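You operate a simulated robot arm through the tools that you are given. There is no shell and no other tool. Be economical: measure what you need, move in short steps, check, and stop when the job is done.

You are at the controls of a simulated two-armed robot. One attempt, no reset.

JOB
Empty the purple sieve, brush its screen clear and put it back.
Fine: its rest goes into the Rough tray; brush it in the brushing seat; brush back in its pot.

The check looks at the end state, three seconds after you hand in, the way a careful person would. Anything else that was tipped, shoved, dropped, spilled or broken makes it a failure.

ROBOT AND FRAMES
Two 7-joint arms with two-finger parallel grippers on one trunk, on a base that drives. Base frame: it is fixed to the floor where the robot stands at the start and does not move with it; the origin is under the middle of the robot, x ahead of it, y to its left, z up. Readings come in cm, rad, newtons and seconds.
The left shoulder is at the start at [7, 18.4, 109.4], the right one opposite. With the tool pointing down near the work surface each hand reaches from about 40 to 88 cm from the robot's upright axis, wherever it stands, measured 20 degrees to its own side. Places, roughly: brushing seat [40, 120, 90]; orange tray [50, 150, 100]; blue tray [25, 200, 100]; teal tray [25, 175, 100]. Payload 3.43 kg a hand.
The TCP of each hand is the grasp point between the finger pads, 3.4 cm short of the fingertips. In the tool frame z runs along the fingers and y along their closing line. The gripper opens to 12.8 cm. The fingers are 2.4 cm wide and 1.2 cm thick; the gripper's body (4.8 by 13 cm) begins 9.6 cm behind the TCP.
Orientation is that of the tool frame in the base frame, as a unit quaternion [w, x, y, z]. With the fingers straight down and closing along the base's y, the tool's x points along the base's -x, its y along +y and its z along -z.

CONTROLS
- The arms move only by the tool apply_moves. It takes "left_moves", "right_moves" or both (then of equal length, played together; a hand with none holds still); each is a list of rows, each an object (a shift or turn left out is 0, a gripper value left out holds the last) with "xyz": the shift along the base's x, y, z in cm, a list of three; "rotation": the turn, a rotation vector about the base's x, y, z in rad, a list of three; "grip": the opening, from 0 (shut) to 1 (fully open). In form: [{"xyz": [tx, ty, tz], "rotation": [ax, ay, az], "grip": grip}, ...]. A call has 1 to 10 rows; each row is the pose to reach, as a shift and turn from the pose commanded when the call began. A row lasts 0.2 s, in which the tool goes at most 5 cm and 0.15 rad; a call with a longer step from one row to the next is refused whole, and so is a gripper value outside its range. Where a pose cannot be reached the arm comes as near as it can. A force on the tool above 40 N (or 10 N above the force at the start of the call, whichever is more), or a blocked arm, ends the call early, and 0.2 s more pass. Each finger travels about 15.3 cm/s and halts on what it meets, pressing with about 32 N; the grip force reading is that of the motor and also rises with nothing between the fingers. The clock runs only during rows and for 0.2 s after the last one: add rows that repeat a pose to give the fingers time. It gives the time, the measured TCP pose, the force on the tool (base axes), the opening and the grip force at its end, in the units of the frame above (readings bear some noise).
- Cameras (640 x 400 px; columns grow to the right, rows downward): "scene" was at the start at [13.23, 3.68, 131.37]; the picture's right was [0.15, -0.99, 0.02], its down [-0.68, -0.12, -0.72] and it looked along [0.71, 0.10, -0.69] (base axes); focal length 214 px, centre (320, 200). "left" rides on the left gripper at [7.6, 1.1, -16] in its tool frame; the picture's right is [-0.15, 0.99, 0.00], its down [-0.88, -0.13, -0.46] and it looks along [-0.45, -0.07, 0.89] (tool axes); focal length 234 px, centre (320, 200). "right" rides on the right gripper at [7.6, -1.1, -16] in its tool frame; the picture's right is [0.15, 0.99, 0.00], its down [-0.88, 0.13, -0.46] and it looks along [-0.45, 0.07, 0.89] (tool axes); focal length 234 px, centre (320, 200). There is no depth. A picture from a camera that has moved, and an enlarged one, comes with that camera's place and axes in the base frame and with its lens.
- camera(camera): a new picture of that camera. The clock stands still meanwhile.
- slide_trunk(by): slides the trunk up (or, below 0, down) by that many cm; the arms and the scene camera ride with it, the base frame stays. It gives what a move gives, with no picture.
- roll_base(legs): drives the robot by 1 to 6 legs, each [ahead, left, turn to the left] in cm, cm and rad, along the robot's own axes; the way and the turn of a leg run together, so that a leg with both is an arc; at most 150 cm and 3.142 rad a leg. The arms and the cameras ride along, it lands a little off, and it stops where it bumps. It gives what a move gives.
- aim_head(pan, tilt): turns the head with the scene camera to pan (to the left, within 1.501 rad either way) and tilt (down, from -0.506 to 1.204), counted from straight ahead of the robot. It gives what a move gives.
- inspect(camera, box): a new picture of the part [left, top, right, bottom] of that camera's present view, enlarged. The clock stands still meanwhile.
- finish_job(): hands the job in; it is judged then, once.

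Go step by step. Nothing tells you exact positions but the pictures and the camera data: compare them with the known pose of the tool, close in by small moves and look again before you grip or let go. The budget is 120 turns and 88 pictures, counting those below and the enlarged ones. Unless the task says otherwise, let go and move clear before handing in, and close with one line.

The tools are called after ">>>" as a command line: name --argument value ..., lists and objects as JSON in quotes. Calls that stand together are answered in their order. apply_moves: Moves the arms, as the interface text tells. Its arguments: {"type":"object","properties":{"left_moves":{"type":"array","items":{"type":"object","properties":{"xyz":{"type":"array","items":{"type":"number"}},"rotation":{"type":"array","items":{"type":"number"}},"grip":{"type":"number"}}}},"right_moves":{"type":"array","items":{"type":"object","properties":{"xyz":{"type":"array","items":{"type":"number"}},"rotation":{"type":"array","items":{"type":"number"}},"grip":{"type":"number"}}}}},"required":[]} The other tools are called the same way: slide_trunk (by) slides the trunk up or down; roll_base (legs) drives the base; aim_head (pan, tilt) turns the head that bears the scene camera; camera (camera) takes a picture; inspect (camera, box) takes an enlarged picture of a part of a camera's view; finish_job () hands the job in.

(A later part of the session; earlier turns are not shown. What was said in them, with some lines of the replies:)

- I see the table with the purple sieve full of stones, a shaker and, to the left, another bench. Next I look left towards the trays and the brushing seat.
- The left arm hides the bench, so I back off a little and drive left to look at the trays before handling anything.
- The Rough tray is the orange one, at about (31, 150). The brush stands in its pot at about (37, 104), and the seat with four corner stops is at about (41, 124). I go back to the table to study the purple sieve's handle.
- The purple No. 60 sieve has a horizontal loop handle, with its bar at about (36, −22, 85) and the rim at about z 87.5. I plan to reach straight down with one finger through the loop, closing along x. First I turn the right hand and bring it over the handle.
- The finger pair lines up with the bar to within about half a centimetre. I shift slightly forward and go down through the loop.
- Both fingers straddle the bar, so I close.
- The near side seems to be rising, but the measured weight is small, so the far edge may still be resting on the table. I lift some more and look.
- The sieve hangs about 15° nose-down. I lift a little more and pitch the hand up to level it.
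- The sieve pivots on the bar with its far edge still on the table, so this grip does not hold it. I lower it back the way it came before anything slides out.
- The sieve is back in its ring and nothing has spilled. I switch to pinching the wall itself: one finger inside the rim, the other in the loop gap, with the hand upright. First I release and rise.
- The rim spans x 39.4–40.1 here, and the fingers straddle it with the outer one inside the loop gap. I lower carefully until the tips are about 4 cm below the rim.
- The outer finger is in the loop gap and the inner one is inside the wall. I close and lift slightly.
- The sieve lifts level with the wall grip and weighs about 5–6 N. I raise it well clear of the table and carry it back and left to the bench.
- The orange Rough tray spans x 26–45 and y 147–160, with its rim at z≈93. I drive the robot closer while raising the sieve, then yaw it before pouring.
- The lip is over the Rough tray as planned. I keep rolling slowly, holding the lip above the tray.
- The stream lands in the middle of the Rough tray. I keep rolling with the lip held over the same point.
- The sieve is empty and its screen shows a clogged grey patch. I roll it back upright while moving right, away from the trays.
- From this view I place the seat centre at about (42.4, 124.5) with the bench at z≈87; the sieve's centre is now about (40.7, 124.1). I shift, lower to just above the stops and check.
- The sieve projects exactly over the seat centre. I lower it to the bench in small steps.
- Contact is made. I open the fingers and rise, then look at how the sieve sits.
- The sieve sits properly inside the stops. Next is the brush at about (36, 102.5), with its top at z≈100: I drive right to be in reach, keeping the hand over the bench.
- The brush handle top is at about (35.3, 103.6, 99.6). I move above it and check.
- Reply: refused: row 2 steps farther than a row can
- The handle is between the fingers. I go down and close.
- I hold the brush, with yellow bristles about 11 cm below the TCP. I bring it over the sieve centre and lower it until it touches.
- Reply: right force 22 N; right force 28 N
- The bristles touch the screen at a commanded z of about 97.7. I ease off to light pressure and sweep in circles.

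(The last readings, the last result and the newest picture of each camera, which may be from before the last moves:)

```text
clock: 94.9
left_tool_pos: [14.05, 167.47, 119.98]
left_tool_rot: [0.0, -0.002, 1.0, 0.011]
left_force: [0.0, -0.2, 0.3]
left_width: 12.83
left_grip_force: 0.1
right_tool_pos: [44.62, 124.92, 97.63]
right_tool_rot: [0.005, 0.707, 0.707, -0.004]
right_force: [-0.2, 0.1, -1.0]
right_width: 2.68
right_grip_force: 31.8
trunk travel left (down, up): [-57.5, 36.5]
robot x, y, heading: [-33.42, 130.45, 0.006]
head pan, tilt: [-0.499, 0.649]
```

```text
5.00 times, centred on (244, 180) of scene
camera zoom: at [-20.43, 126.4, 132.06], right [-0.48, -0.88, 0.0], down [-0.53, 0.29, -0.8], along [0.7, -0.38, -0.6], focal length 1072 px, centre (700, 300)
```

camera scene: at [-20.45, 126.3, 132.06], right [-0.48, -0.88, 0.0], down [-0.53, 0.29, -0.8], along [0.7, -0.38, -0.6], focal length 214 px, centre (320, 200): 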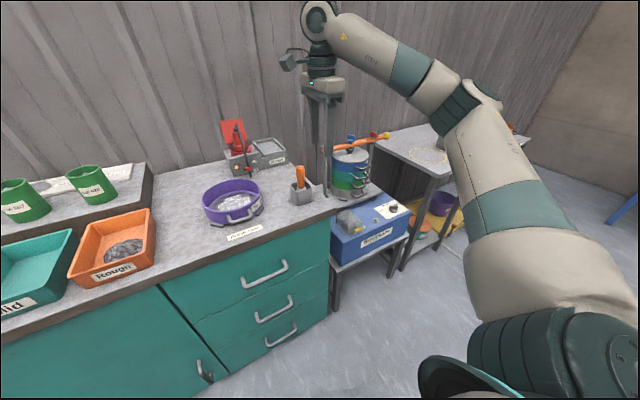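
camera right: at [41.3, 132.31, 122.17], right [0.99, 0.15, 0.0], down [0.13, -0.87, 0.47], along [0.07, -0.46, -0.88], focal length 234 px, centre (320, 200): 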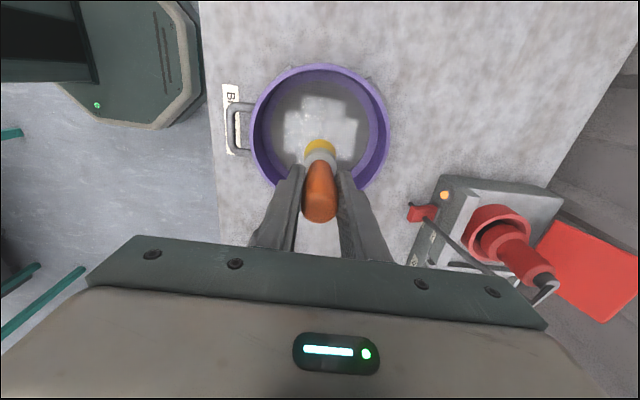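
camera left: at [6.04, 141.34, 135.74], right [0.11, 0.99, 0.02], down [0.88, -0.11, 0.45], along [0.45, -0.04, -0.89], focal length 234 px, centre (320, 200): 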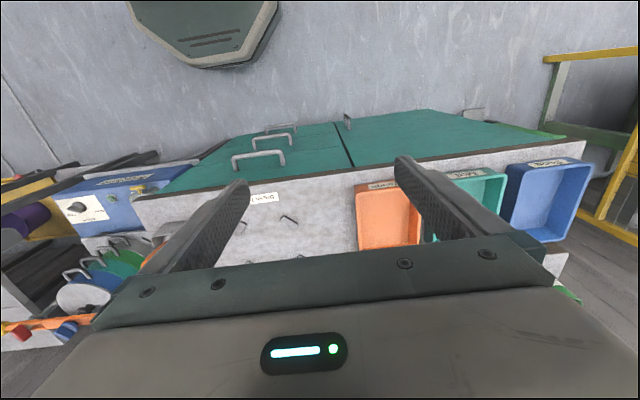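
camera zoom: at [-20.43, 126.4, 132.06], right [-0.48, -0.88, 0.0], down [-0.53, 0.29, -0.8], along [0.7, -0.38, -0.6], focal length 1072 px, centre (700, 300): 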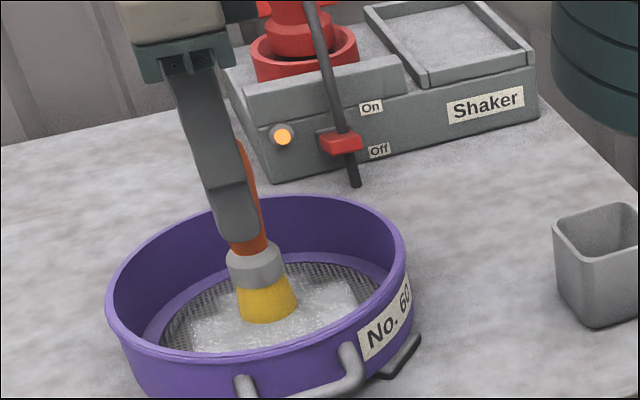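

There was no contact during that sweep because the brush slid slightly in the grip. I lower a little and check the force.

>>> apply_moves --right_moves '[{"xyz": [-2, 0, -0.2]}, {"xyz": [-2, 0, -0.2]}]'

>>> apply_moves --right_moves '[{"xyz": [0, 0, -0.15]}, {"xyz": [0, 0, -0.15]}]'

```text
clock: 95.5
left_tool_pos: [13.99, 167.38, 120.15]
left_tool_rot: [0.0, -0.002, 1.0, 0.012]
left_force: [-0.8, 0.4, 1.1]
left_width: 12.83
left_grip_force: 0.0
right_tool_pos: [42.59, 124.94, 97.51]
right_tool_rot: [0.005, 0.707, 0.707, -0.003]
right_force: [0.4, -2.8, 6.7]
right_width: 2.67
right_grip_force: 31.7
trunk travel left (down, up): [-57.5, 36.5]
robot x, y, heading: [-33.1, 130.59, 0.004]
head pan, tilt: [-0.499, 0.649]
```

```text
clock: 96.1
left_tool_pos: [13.82, 167.25, 120.09]
left_tool_rot: [0.001, -0.002, 1.0, 0.011]
left_force: [-0.1, 0.4, 0.3]
left_width: 12.79
left_grip_force: 0.0
right_tool_pos: [42.54, 125.0, 97.55]
right_tool_rot: [0.005, 0.708, 0.706, -0.002]
right_force: [4.5, -1.9, 19.3]
right_width: 2.67
right_grip_force: 32.0
trunk travel left (down, up): [-57.5, 36.5]
robot x, y, heading: [-32.71, 130.54, 0.003]
head pan, tilt: [-0.499, 0.649]
```

>>> apply_moves --right_moves '[{"xyz": [2, 0, 0.08]}, {"xyz": [1.4, 1.4, 0.08]}, {"xyz": [0, 2, 0.08]}, {"xyz": [-1.4, 1.4, 0.08]}, {"xyz": [-2, 0, 0.08]}, {"xyz": [-1.4, -1.4, 0.08]}, {"xyz": [0, -2, 0.08]}, {"xyz": [1.4, -1.4, 0.08]}, {"xyz": [2, 0, 0.08]}, {"xyz": [0, 0, 0.08]}]'

>>> inspect --camera "scene" --box '[180, 140, 308, 220]'

```text
clock: 98.3
left_tool_pos: [13.89, 167.23, 120.03]
left_tool_rot: [0.0, -0.002, 1.0, 0.012]
left_force: [-0.1, -0.5, 0.2]
left_width: 12.83
left_grip_force: 0.1
right_tool_pos: [42.34, 124.92, 97.48]
right_tool_rot: [0.004, 0.707, 0.707, -0.003]
right_force: [0.8, 0.7, 3.8]
right_width: 2.7
right_grip_force: 32.3
trunk travel left (down, up): [-57.5, 36.5]
robot x, y, heading: [-33.23, 130.42, 0.006]
head pan, tilt: [-0.499, 0.649]
```

```text
5.00 times, centred on (244, 180) of scene
camera zoom: at [-20.51, 126.13, 132.06], right [-0.48, -0.88, 0.0], down [-0.53, 0.29, -0.8], along [0.7, -0.38, -0.6], focal length 1072 px, centre (700, 300)
```

zoom: 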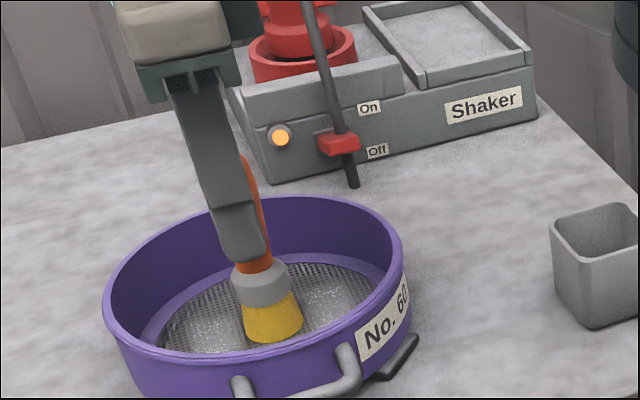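

The brushing works: the patch is fading. I continue with a wider ring.

>>> apply_moves --right_moves '[{"xyz": [3.6, 0, -0.05]}, {"xyz": [2.9, 2.1, -0.05]}, {"xyz": [1.1, 3.4, -0.05]}, {"xyz": [-1.1, 3.4, -0.05]}, {"xyz": [-2.9, 2.1, -0.05]}, {"xyz": [-3.6, 0, -0.05]}, {"xyz": [-2.9, -2.1, -0.05]}, {"xyz": [-1.1, -3.4, -0.05]}, {"xyz": [1.1, -3.4, -0.05]}, {"xyz": [2.9, -2.1, -0.05]}]'

>>> apply_moves --right_moves '[{"xyz": [-1.5, 1, -0.05]}, {"xyz": [-4.4, 0.6, -0.05]}, {"xyz": [-5.4, 2, -0.05]}, {"xyz": [-3, 3.5, -0.05]}, {"xyz": [-1, 4, -0.05]}, {"xyz": [-2, 2, -0.05]}, {"xyz": [-3.5, 0, -0.05]}, {"xyz": [-1.5, 0, -0.05]}, {"xyz": [-2, 2.5, -0.05]}, {"xyz": [-2.9, 2.1, -0.05]}]'

>>> camera --camera "right"

```text
clock: 100.5
left_tool_pos: [13.87, 167.52, 120.06]
left_tool_rot: [0.001, -0.002, 1.0, 0.011]
left_force: [-0.4, -0.2, 0.6]
left_width: 12.82
left_grip_force: 0.1
right_tool_pos: [45.57, 122.96, 97.44]
right_tool_rot: [0.006, 0.708, 0.706, -0.004]
right_force: [-3.5, -2.3, 13.3]
right_width: 2.67
right_grip_force: 32.1
trunk travel left (down, up): [-57.5, 36.5]
robot x, y, heading: [-33.19, 130.42, 0.001]
head pan, tilt: [-0.499, 0.649]
```

```text
clock: 102.7
left_tool_pos: [13.9, 167.3, 119.97]
left_tool_rot: [0.0, -0.003, 1.0, 0.012]
left_force: [0.5, 0.0, 0.4]
left_width: 12.81
left_grip_force: 0.1
right_tool_pos: [42.75, 125.19, 97.47]
right_tool_rot: [0.005, 0.707, 0.707, -0.002]
right_force: [2.8, 3.1, 9.4]
right_width: 2.66
right_grip_force: 31.6
trunk travel left (down, up): [-57.5, 36.5]
robot x, y, heading: [-33.57, 130.5, 0.002]
head pan, tilt: [-0.499, 0.649]
```

```text
26 pictures are left
camera right: at [41.56, 132.76, 113.23], right [0.99, 0.15, 0.0], down [0.13, -0.88, 0.47], along [0.07, -0.46, -0.89], focal length 234 px, centre (320, 200)
```

right: 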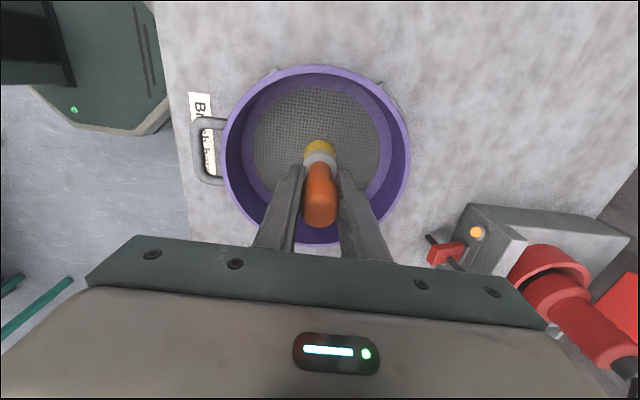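

Visible parts of the screen look clear. I raise the brush out of the sieve and check the whole screen.

>>> apply_moves --right_moves '[{"xyz": [0, 0, 2]}, {"xyz": [0, 0, 4]}, {"xyz": [0, 0, 7]}, {"xyz": [0, 0, 10]}, {"xyz": [0, 0, 12.5]}, {"xyz": [-1, -3, 12.5]}, {"xyz": [-2, -6, 12.5]}, {"xyz": [-3, -9, 12.5]}, {"xyz": [-4, -12, 12.5]}, {"xyz": [-4.5, -14, 12.5]}]'

>>> inspect --camera "right" --box '[280, 0, 520, 150]'

>>> inspect --camera "scene" --box '[180, 120, 340, 220]'

```text
clock: 104.9
left_tool_pos: [14.08, 167.26, 120.04]
left_tool_rot: [0.0, -0.002, 1.0, 0.012]
left_force: [0.5, 0.5, 0.1]
left_width: 12.8
left_grip_force: 0.1
right_tool_pos: [38.14, 110.94, 109.82]
right_tool_rot: [0.005, 0.707, 0.707, -0.003]
right_force: [0.1, 0.8, -0.9]
right_width: 2.69
right_grip_force: 32.3
trunk travel left (down, up): [-57.5, 36.5]
robot x, y, heading: [-33.12, 130.35, 0.005]
head pan, tilt: [-0.499, 0.649]
```

```text
2.67 times, centred on (400, 75) of right
camera zoom: at [37.08, 118.68, 125.61], right [0.99, 0.15, 0.0], down [0.13, -0.88, 0.47], along [0.07, -0.46, -0.88], focal length 624 px, centre (107, 533)
```

zoom: 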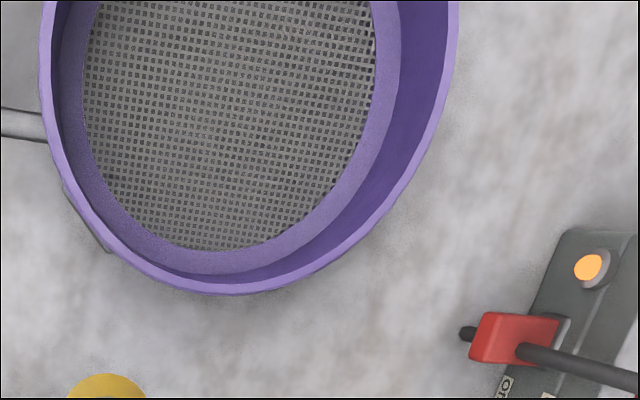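

```text
4.00 times, centred on (260, 170) of scene
camera zoom: at [-20.43, 126.26, 132.06], right [-0.48, -0.88, 0.0], down [-0.53, 0.29, -0.8], along [0.7, -0.38, -0.6], focal length 858 px, centre (560, 320)
```

zoom: 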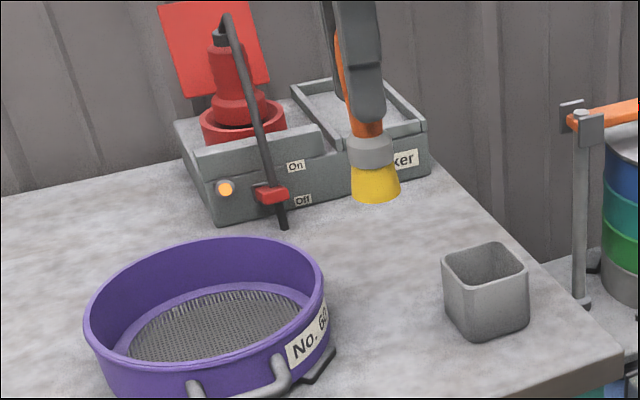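

The screen is clean all over. Now the brush goes back to its pot, where I gripped it at (35.67, 103.41, 97.2).

>>> apply_moves --right_moves '[{"xyz": [-1, -3, 0]}, {"xyz": [-2, -6, 0]}, {"xyz": [-2.45, -7.5, 0]}, {"xyz": [-2.45, -7.5, 0]}, {"xyz": [-2.45, -7.5, -1]}, {"xyz": [-2.45, -7.5, -1]}]'

>>> inspect --camera "right" --box '[220, 60, 460, 210]'

>>> inspect --camera "scene" --box '[220, 120, 380, 220]'

```text
clock: 106.3
left_tool_pos: [14.04, 167.44, 120.02]
left_tool_rot: [-0.001, -0.002, 1.0, 0.011]
left_force: [-0.5, 0.1, -0.2]
left_width: 12.8
left_grip_force: 0.0
right_tool_pos: [35.61, 103.59, 108.75]
right_tool_rot: [0.005, 0.708, 0.706, -0.004]
right_force: [0.2, -0.8, -1.1]
right_width: 2.68
right_grip_force: 32.1
trunk travel left (down, up): [-57.5, 36.5]
robot x, y, heading: [-33.44, 130.47, 0.003]
head pan, tilt: [-0.499, 0.649]
```

```text
2.67 times, centred on (340, 135) of right
camera zoom: at [34.52, 111.28, 124.57], right [0.99, 0.15, 0.0], down [0.13, -0.88, 0.47], along [0.07, -0.46, -0.88], focal length 624 px, centre (267, 373)
```

zoom: 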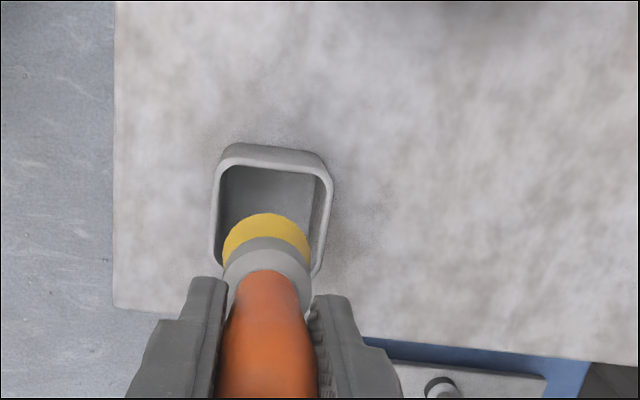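

```text
4.00 times, centred on (300, 170) of scene
camera zoom: at [-20.45, 126.3, 132.06], right [-0.48, -0.88, 0.0], down [-0.53, 0.29, -0.8], along [0.7, -0.38, -0.6], focal length 858 px, centre (400, 320)
```

zoom: 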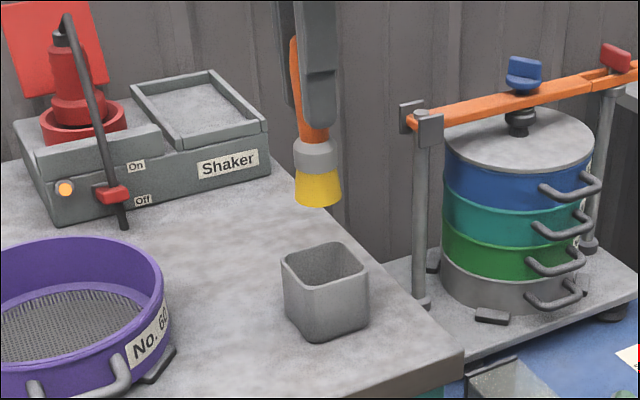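

The bristles are over the pot opening. I lower into it.

>>> apply_moves --right_moves '[{"xyz": [0.1, 0, -2]}, {"xyz": [0.1, 0, -4]}, {"xyz": [0.1, 0, -6]}, {"xyz": [0.1, 0, -8]}, {"xyz": [0.1, 0, -9.5]}, {"xyz": [0.1, 0, -10.7]}, {"xyz": [0.1, 0, -11.3]}, {"xyz": [0.1, 0, -11.3]}]'

>>> apply_moves --right_moves '[{"xyz": [0, 0, -0.3]}, {"xyz": [0, 0, -0.3]}]'

```text
clock: 108.1
left_tool_pos: [13.92, 167.35, 120.03]
left_tool_rot: [0.0, -0.002, 1.0, 0.011]
left_force: [0.0, 0.3, -0.7]
left_width: 12.83
left_grip_force: 0.0
right_tool_pos: [35.69, 103.55, 97.37]
right_tool_rot: [0.006, 0.707, 0.707, -0.004]
right_force: [0.0, 0.9, -0.6]
right_width: 2.67
right_grip_force: 32.5
trunk travel left (down, up): [-57.5, 36.5]
robot x, y, heading: [-32.96, 130.71, 0.005]
head pan, tilt: [-0.499, 0.649]
```

```text
clock: 108.7
left_tool_pos: [14.11, 167.41, 120.04]
left_tool_rot: [0.0, -0.002, 1.0, 0.011]
left_force: [-0.7, 0.5, -0.1]
left_width: 12.8
left_grip_force: 0.1
right_tool_pos: [35.69, 103.43, 97.04]
right_tool_rot: [0.005, 0.707, 0.707, -0.004]
right_force: [-0.1, -0.1, -1.3]
right_width: 2.66
right_grip_force: 32.2
trunk travel left (down, up): [-57.5, 36.5]
robot x, y, heading: [-33.07, 130.41, 0.003]
head pan, tilt: [-0.499, 0.649]
```

>>> apply_moves --right_moves '[{"xyz": [0, 0, -0.3]}, {"xyz": [0, 0, -0.3]}]'

>>> apply_moves --right_moves '[{"grip": 0.3}, {"grip": 0.5}, {"grip": 0.5}, {"xyz": [0, 0, 2]}, {"xyz": [0, 0, 4]}, {"xyz": [0, 0, 7]}, {"xyz": [0, 0, 10]}, {"xyz": [0, 0, 13]}, {"xyz": [-1, 2, 15]}]'

>>> inspect --camera "scene" --box '[180, 120, 340, 220]'

```text
clock: 109.3
left_tool_pos: [13.98, 167.36, 120.07]
left_tool_rot: [0.001, -0.001, 1.0, 0.01]
left_force: [0.5, 0.2, -0.5]
left_width: 12.83
left_grip_force: 0.1
right_tool_pos: [35.69, 103.5, 96.77]
right_tool_rot: [0.004, 0.707, 0.707, -0.004]
right_force: [0.0, 0.2, -1.5]
right_width: 2.66
right_grip_force: 31.8
trunk travel left (down, up): [-57.5, 36.5]
robot x, y, heading: [-33.4, 130.38, 0.006]
head pan, tilt: [-0.499, 0.649]
```

```text
clock: 111.3
left_tool_pos: [13.87, 167.5, 119.89]
left_tool_rot: [0.0, -0.002, 1.0, 0.01]
left_force: [-0.6, 0.0, 0.1]
left_width: 12.81
left_grip_force: 0.0
right_tool_pos: [34.52, 105.65, 111.91]
right_tool_rot: [0.006, 0.707, 0.707, -0.005]
right_force: [0.8, 0.5, 0.0]
right_width: 6.36
right_grip_force: 0.0
trunk travel left (down, up): [-57.5, 36.5]
robot x, y, heading: [-33.09, 130.34, 0.002]
head pan, tilt: [-0.499, 0.649]
```

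```text
4.00 times, centred on (260, 170) of scene
camera zoom: at [-20.5, 126.43, 132.07], right [-0.48, -0.88, 0.0], down [-0.53, 0.29, -0.8], along [0.7, -0.38, -0.6], focal length 858 px, centre (560, 320)
```

zoom: 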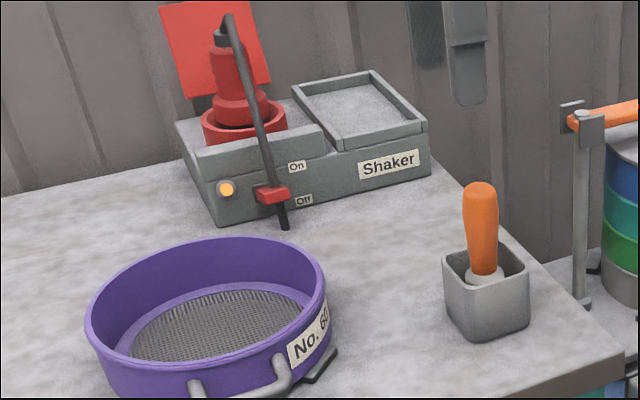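

The brush stands in its pot again. Now I return to the sieve wall for the same pinch.

>>> apply_moves --right_moves '[{"xyz": [-0.2, 4, -1], "grip": 0.165}, {"xyz": [-0.3, 8, -2]}, {"xyz": [-0.4, 12, -3]}, {"xyz": [-0.5, 16, -4]}, {"xyz": [-0.5, 19, -7]}, {"xyz": [-0.5, 19, -10.5]}, {"xyz": [-0.5, 19, -10.5]}]'

>>> inspect --camera "right" --box '[220, 60, 460, 210]'

```text
clock: 112.9
left_tool_pos: [13.8, 167.39, 120.08]
left_tool_rot: [0.0, -0.002, 1.0, 0.012]
left_force: [-0.2, 0.8, -0.2]
left_width: 12.78
left_grip_force: 0.0
right_tool_pos: [34.19, 124.3, 101.36]
right_tool_rot: [0.004, 0.707, 0.707, -0.004]
right_force: [0.2, -0.1, 0.2]
right_width: 2.1
right_grip_force: 0.1
trunk travel left (down, up): [-57.5, 36.5]
robot x, y, heading: [-33.5, 130.38, 0.001]
head pan, tilt: [-0.499, 0.649]
```

```text
2.67 times, centred on (340, 135) of right
camera zoom: at [33.06, 132.06, 117.2], right [0.99, 0.15, 0.0], down [0.13, -0.88, 0.47], along [0.07, -0.46, -0.88], focal length 624 px, centre (267, 373)
```

zoom: 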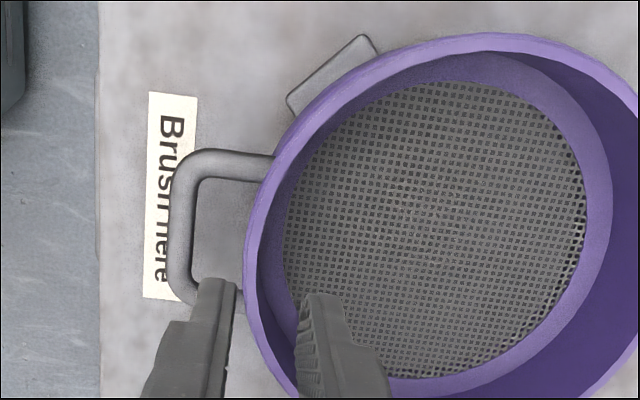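

>>> apply_moves --right_moves '[{"xyz": [-0.1, 0.2, -2.5]}, {"xyz": [-0.1, 0.2, -4.5]}, {"xyz": [-0.1, 0.2, -6]}, {"xyz": [-0.1, 0.2, -7.3]}, {"xyz": [-0.1, 0.2, -8.6]}, {"xyz": [-0.1, 0.2, -8.6]}]'

>>> apply_moves --right_moves '[{"grip": 0.05}, {"grip": 0}, {"grip": 0}, {"grip": 0}]'

>>> apply_moves --right_moves '[{"xyz": [0, 0, 0.7]}, {"xyz": [0, 0, 1.5]}, {"xyz": [0, 0, 3]}, {"xyz": [0, 0, 4.5]}, {"xyz": [0, 0, 6]}, {"xyz": [0, 0, 8]}, {"xyz": [0, 0, 10]}, {"xyz": [0, 0, 12]}, {"xyz": [0, 0, 12]}]'

>>> inspect --camera "scene" --box '[150, 100, 342, 220]'

```text
clock: 114.3
left_tool_pos: [13.97, 167.29, 120.03]
left_tool_rot: [0.0, -0.002, 1.0, 0.012]
left_force: [-0.3, 0.3, 0.1]
left_width: 12.79
left_grip_force: 0.1
right_tool_pos: [34.08, 124.57, 92.74]
right_tool_rot: [0.004, 0.707, 0.707, -0.003]
right_force: [0.3, 0.0, 0.2]
right_width: 2.12
right_grip_force: 0.1
trunk travel left (down, up): [-57.5, 36.5]
robot x, y, heading: [-33.09, 130.35, 0.004]
head pan, tilt: [-0.499, 0.649]
```

```text
clock: 115.3
left_tool_pos: [13.99, 167.22, 119.98]
left_tool_rot: [0.0, -0.002, 1.0, 0.011]
left_force: [-0.9, -0.4, 0.4]
left_width: 12.79
left_grip_force: 0.0
right_tool_pos: [34.13, 124.51, 92.72]
right_tool_rot: [0.005, 0.708, 0.706, -0.003]
right_force: [0.6, 0.5, 0.5]
right_width: 0.44
right_grip_force: 32.2
trunk travel left (down, up): [-57.5, 36.5]
robot x, y, heading: [-33.04, 130.29, 0.006]
head pan, tilt: [-0.499, 0.649]
```

```text
clock: 117.3
left_tool_pos: [13.85, 167.31, 120.02]
left_tool_rot: [0.0, -0.001, 1.0, 0.011]
left_force: [-0.6, -0.3, 0.0]
left_width: 12.81
left_grip_force: 0.0
right_tool_pos: [34.21, 124.67, 104.68]
right_tool_rot: [0.004, 0.708, 0.707, -0.004]
right_force: [-0.6, -0.4, -2.9]
right_width: 0.45
right_grip_force: 32.1
trunk travel left (down, up): [-57.5, 36.5]
robot x, y, heading: [-33.31, 130.47, 0.003]
head pan, tilt: [-0.499, 0.649]
```

```text
3.33 times, centred on (246, 160) of scene
camera zoom: at [-20.38, 126.28, 132.05], right [-0.48, -0.88, 0.0], down [-0.53, 0.29, -0.8], along [0.7, -0.38, -0.61], focal length 715 px, centre (567, 333)
```

zoom: 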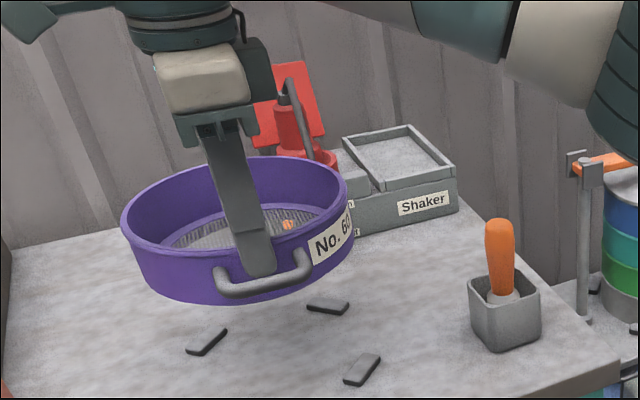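

The sieve is held level again and empty. I carry it back to the table the same way.

>>> apply_moves --right_moves '[{"xyz": [0, 0, 1.5]}, {"xyz": [0, 0, 3]}, {"xyz": [0, 0, 3]}]'

>>> roll_base --legs '[[-22, 0, 0], [0, -74, 0], [0, -73, 0]]'

>>> aim_head --pan -0.2 --tilt 0.6

>>> camera --camera "scene"

```text
clock: 118.1
left_tool_pos: [13.97, 167.37, 119.96]
left_tool_rot: [0.001, -0.002, 1.0, 0.011]
left_force: [0.1, 0.2, -0.1]
left_width: 12.81
left_grip_force: 0.1
right_tool_pos: [34.05, 124.53, 107.68]
right_tool_rot: [0.004, 0.706, 0.708, -0.003]
right_force: [0.4, -0.5, -2.4]
right_width: 0.45
right_grip_force: 32.7
trunk travel left (down, up): [-57.5, 36.5]
robot x, y, heading: [-33.46, 130.34, 0.005]
head pan, tilt: [-0.499, 0.649]
```

```text
clock: 127.0
left_tool_pos: [-7.65, 20.04, 119.9]
left_tool_rot: [0.0, -0.002, 1.0, 0.012]
left_force: [-0.6, 0.5, -0.5]
left_width: 12.82
left_grip_force: 0.2
right_tool_pos: [12.43, -22.59, 107.59]
right_tool_rot: [0.004, 0.707, 0.707, -0.005]
right_force: [-0.1, -0.6, -3.1]
right_width: 0.42
right_grip_force: 32.0
trunk travel left (down, up): [-57.5, 36.5]
robot x, y, heading: [-54.63, -16.28, 0.002]
head pan, tilt: [-0.499, 0.649]
```

```text
clock: 127.8
left_tool_pos: [-7.71, 20.06, 119.93]
left_tool_rot: [-0.001, -0.003, 1.0, 0.012]
left_force: [0.5, 0.7, 0.4]
left_width: 12.82
left_grip_force: 0.0
right_tool_pos: [12.52, -22.63, 107.69]
right_tool_rot: [0.005, 0.707, 0.707, -0.003]
right_force: [-0.1, 0.0, -3.2]
right_width: 0.45
right_grip_force: 32.1
trunk travel left (down, up): [-57.5, 36.5]
robot x, y, heading: [-54.83, -16.8, 0.003]
head pan, tilt: [-0.201, 0.6]
```

```text
18 pictures are left
camera scene: at [-41.02, -18.65, 132.49], right [-0.2, -0.98, 0.0], down [-0.55, 0.11, -0.82], along [0.81, -0.16, -0.57], focal length 214 px, centre (320, 200)
```

scene: 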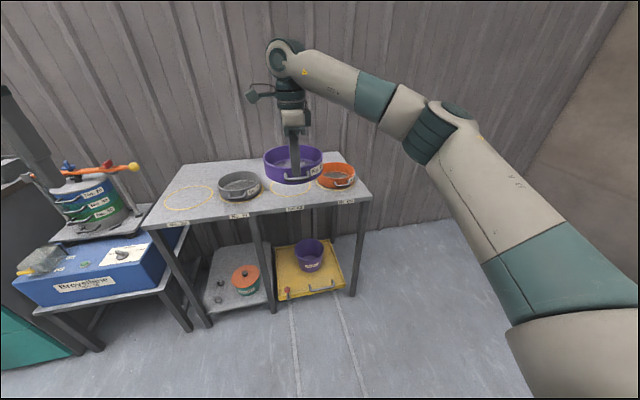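

>>> roll_base --legs '[[23, 0, 0]]'

```text
clock: 129.5
left_tool_pos: [15.27, 20.38, 119.97]
left_tool_rot: [0.0, -0.004, 1.0, 0.011]
left_force: [0.5, 0.3, -0.3]
left_width: 12.82
left_grip_force: 0.0
right_tool_pos: [35.49, -22.34, 107.64]
right_tool_rot: [0.005, 0.705, 0.709, -0.003]
right_force: [0.9, 0.6, -3.6]
right_width: 0.46
right_grip_force: 32.1
trunk travel left (down, up): [-57.5, 36.5]
robot x, y, heading: [-31.89, -16.43, 0.007]
head pan, tilt: [-0.201, 0.6]
```

>>> apply_moves --right_moves '[{"xyz": [1.5, 0, -1], "rotation": [0, 0, -0.015]}, {"xyz": [3, 0.1, -3], "rotation": [0, 0, -0.015]}, {"xyz": [4.15, 0.15, -6], "rotation": [0, 0, -0.015]}, {"xyz": [4.15, 0.15, -9], "rotation": [0, 0, -0.015]}, {"xyz": [4.15, 0.15, -12], "rotation": [0, 0, -0.015]}, {"xyz": [4.15, 0.15, -15], "rotation": [0, 0, -0.015]}, {"xyz": [4.15, 0.15, -17], "rotation": [0, 0, -0.015]}, {"xyz": [4.15, 0.15, -18.5], "rotation": [0, 0, -0.015]}, {"xyz": [4.15, 0.15, -18.5], "rotation": [0, 0, -0.015]}]'

>>> inspect --camera "scene" --box '[240, 150, 400, 250]'

>>> inspect --camera "right" --box '[200, 20, 520, 220]'

```text
clock: 131.5
left_tool_pos: [15.11, 20.28, 119.99]
left_tool_rot: [0.0, -0.004, 1.0, 0.011]
left_force: [-0.3, -0.6, 0.6]
left_width: 12.83
left_grip_force: 0.1
right_tool_pos: [39.49, -21.94, 89.17]
right_tool_rot: [0.005, 0.711, 0.703, -0.004]
right_force: [-0.5, 0.1, -2.6]
right_width: 0.44
right_grip_force: 31.8
trunk travel left (down, up): [-57.5, 36.5]
robot x, y, heading: [-31.72, -16.46, 0.01]
head pan, tilt: [-0.201, 0.6]
```

```text
4.00 times, centred on (320, 200) of scene
camera zoom: at [-18.04, -18.49, 132.49], right [-0.19, -0.98, 0.0], down [-0.55, 0.11, -0.82], along [0.81, -0.16, -0.57], focal length 858 px, centre (320, 200)
```

zoom: 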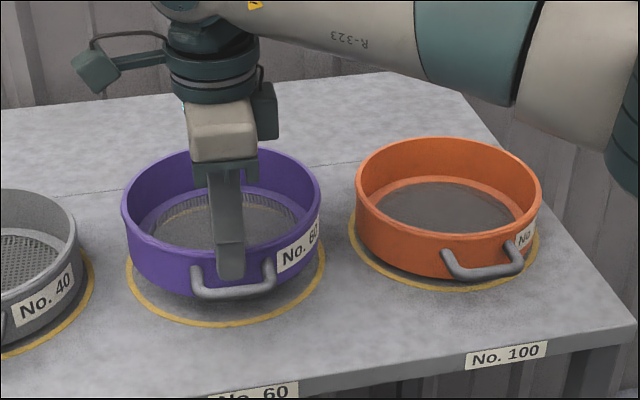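

```text
2.00 times, centred on (360, 120) of right
camera zoom: at [38.57, -14.28, 104.96], right [0.99, 0.13, 0.0], down [0.12, -0.88, 0.47], along [0.06, -0.46, -0.88], focal length 468 px, centre (240, 360)
```

zoom: 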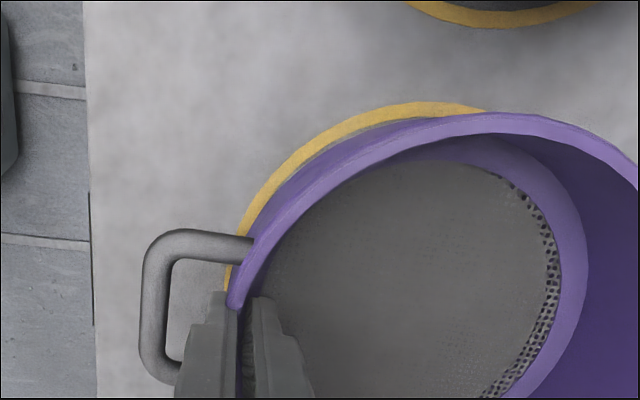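

The sieve is over its No. 60 ring, a fraction of a centimetre off. I correct that and lower it.

>>> apply_moves --right_moves '[{"xyz": [0.15, -0.25, -0.8]}, {"xyz": [0.15, -0.25, -1.5]}, {"xyz": [0.15, -0.25, -2.1]}, {"xyz": [0.15, -0.25, -2.4]}, {"xyz": [0.15, -0.25, -2.4]}]'

>>> apply_moves --right_moves '[{"xyz": [0, 0, -0.25]}, {"xyz": [0, 0, -0.25]}]'

```text
clock: 132.7
left_tool_pos: [15.07, 20.23, 120.04]
left_tool_rot: [0.0, -0.004, 1.0, 0.012]
left_force: [-0.8, -0.8, 0.2]
left_width: 12.78
left_grip_force: 0.1
right_tool_pos: [39.74, -22.34, 86.81]
right_tool_rot: [0.005, 0.711, 0.703, -0.004]
right_force: [0.1, -0.4, 0.3]
right_width: 0.45
right_grip_force: 32.2
trunk travel left (down, up): [-57.5, 36.5]
robot x, y, heading: [-31.82, -16.85, 0.011]
head pan, tilt: [-0.201, 0.6]
```

```text
clock: 133.3
left_tool_pos: [15.12, 20.28, 120.05]
left_tool_rot: [0.0, -0.003, 1.0, 0.012]
left_force: [0.4, 0.3, -0.5]
left_width: 12.81
left_grip_force: 0.1
right_tool_pos: [39.72, -22.34, 86.72]
right_tool_rot: [0.007, 0.712, 0.703, -0.002]
right_force: [2.4, -1.0, 11.4]
right_width: 0.44
right_grip_force: 32.4
trunk travel left (down, up): [-57.5, 36.5]
robot x, y, heading: [-31.9, -16.46, 0.011]
head pan, tilt: [-0.201, 0.6]
```

It touches the table, so I release and rise clear.

>>> apply_moves --right_moves '[{"xyz": [0, 0, 0.2], "grip": 0.15}, {"xyz": [0, 0, 0.2]}, {"xyz": [0, 0, 0.2]}, {"xyz": [0, 0, 2]}, {"xyz": [0, 0, 4]}, {"xyz": [0, 0, 7]}, {"xyz": [0, 0, 10]}, {"xyz": [-3, 0, 14]}, {"xyz": [-7, 0, 17]}, {"xyz": [-11, 0, 20]}]'

>>> camera --camera "right"

>>> inspect --camera "scene" --box '[200, 150, 420, 287]'

```text
clock: 135.5
left_tool_pos: [15.05, 20.36, 120.03]
left_tool_rot: [0.001, -0.003, 1.0, 0.011]
left_force: [-0.7, -0.4, 0.7]
left_width: 12.8
left_grip_force: 0.0
right_tool_pos: [28.52, -22.51, 106.92]
right_tool_rot: [0.006, 0.712, 0.703, -0.003]
right_force: [-0.2, 1.1, -1.1]
right_width: 1.94
right_grip_force: 0.0
trunk travel left (down, up): [-57.5, 36.5]
robot x, y, heading: [-31.64, -16.63, 0.007]
head pan, tilt: [-0.201, 0.6]
```

```text
15 pictures are left
camera right: at [27.49, -14.8, 122.87], right [0.99, 0.14, 0.0], down [0.12, -0.88, 0.47], along [0.06, -0.46, -0.88], focal length 234 px, centre (320, 200)
```

right: 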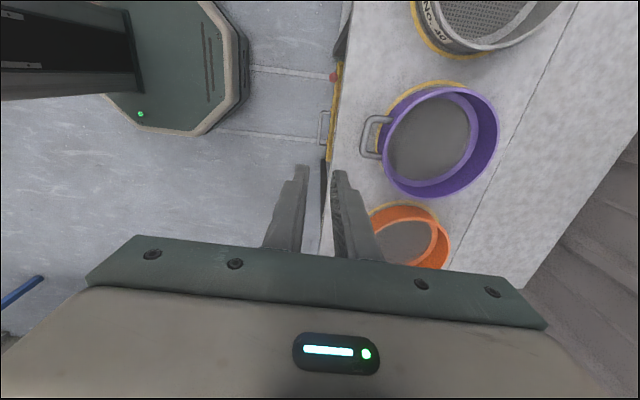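

```text
2.91 times, centred on (310, 218) of scene
camera zoom: at [-18.18, -18.47, 132.5], right [-0.19, -0.98, 0.0], down [-0.55, 0.11, -0.83], along [0.81, -0.16, -0.56], focal length 624 px, centre (349, 146)
```

zoom: 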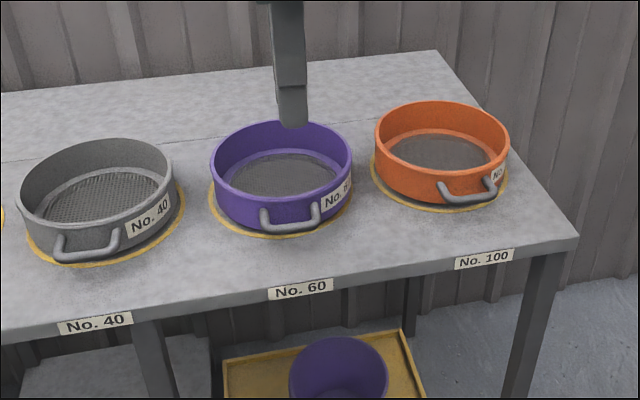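

>>> inspect --camera "right" --box '[340, 60, 516, 210]'

```text
2.67 times, centred on (428, 135) of right
camera zoom: at [27.49, -14.8, 122.87], right [0.99, 0.14, 0.0], down [0.12, -0.88, 0.47], along [0.06, -0.46, -0.88], focal length 624 px, centre (32, 373)
```

zoom: 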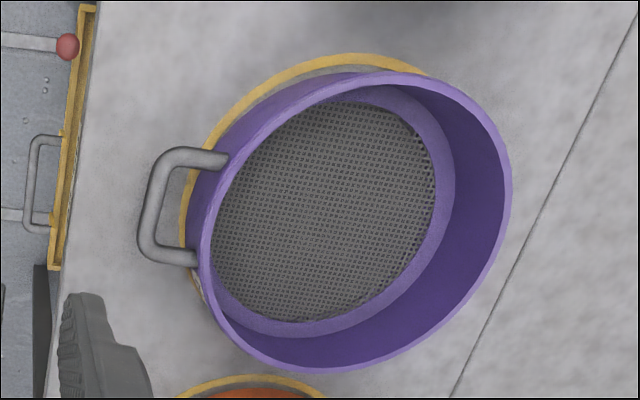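

The sieve is empty, its screen is clear, and it stands in its No. 60 ring with the hand clear. I hand in.

>>> finish_job

```text
The job is handed in.
```

I emptied the purple sieve into the Rough tray, brushed its screen clear in the brushing seat, put the brush back in its pot and returned the sieve to its No. 60 place; no spills showed in the pictures.
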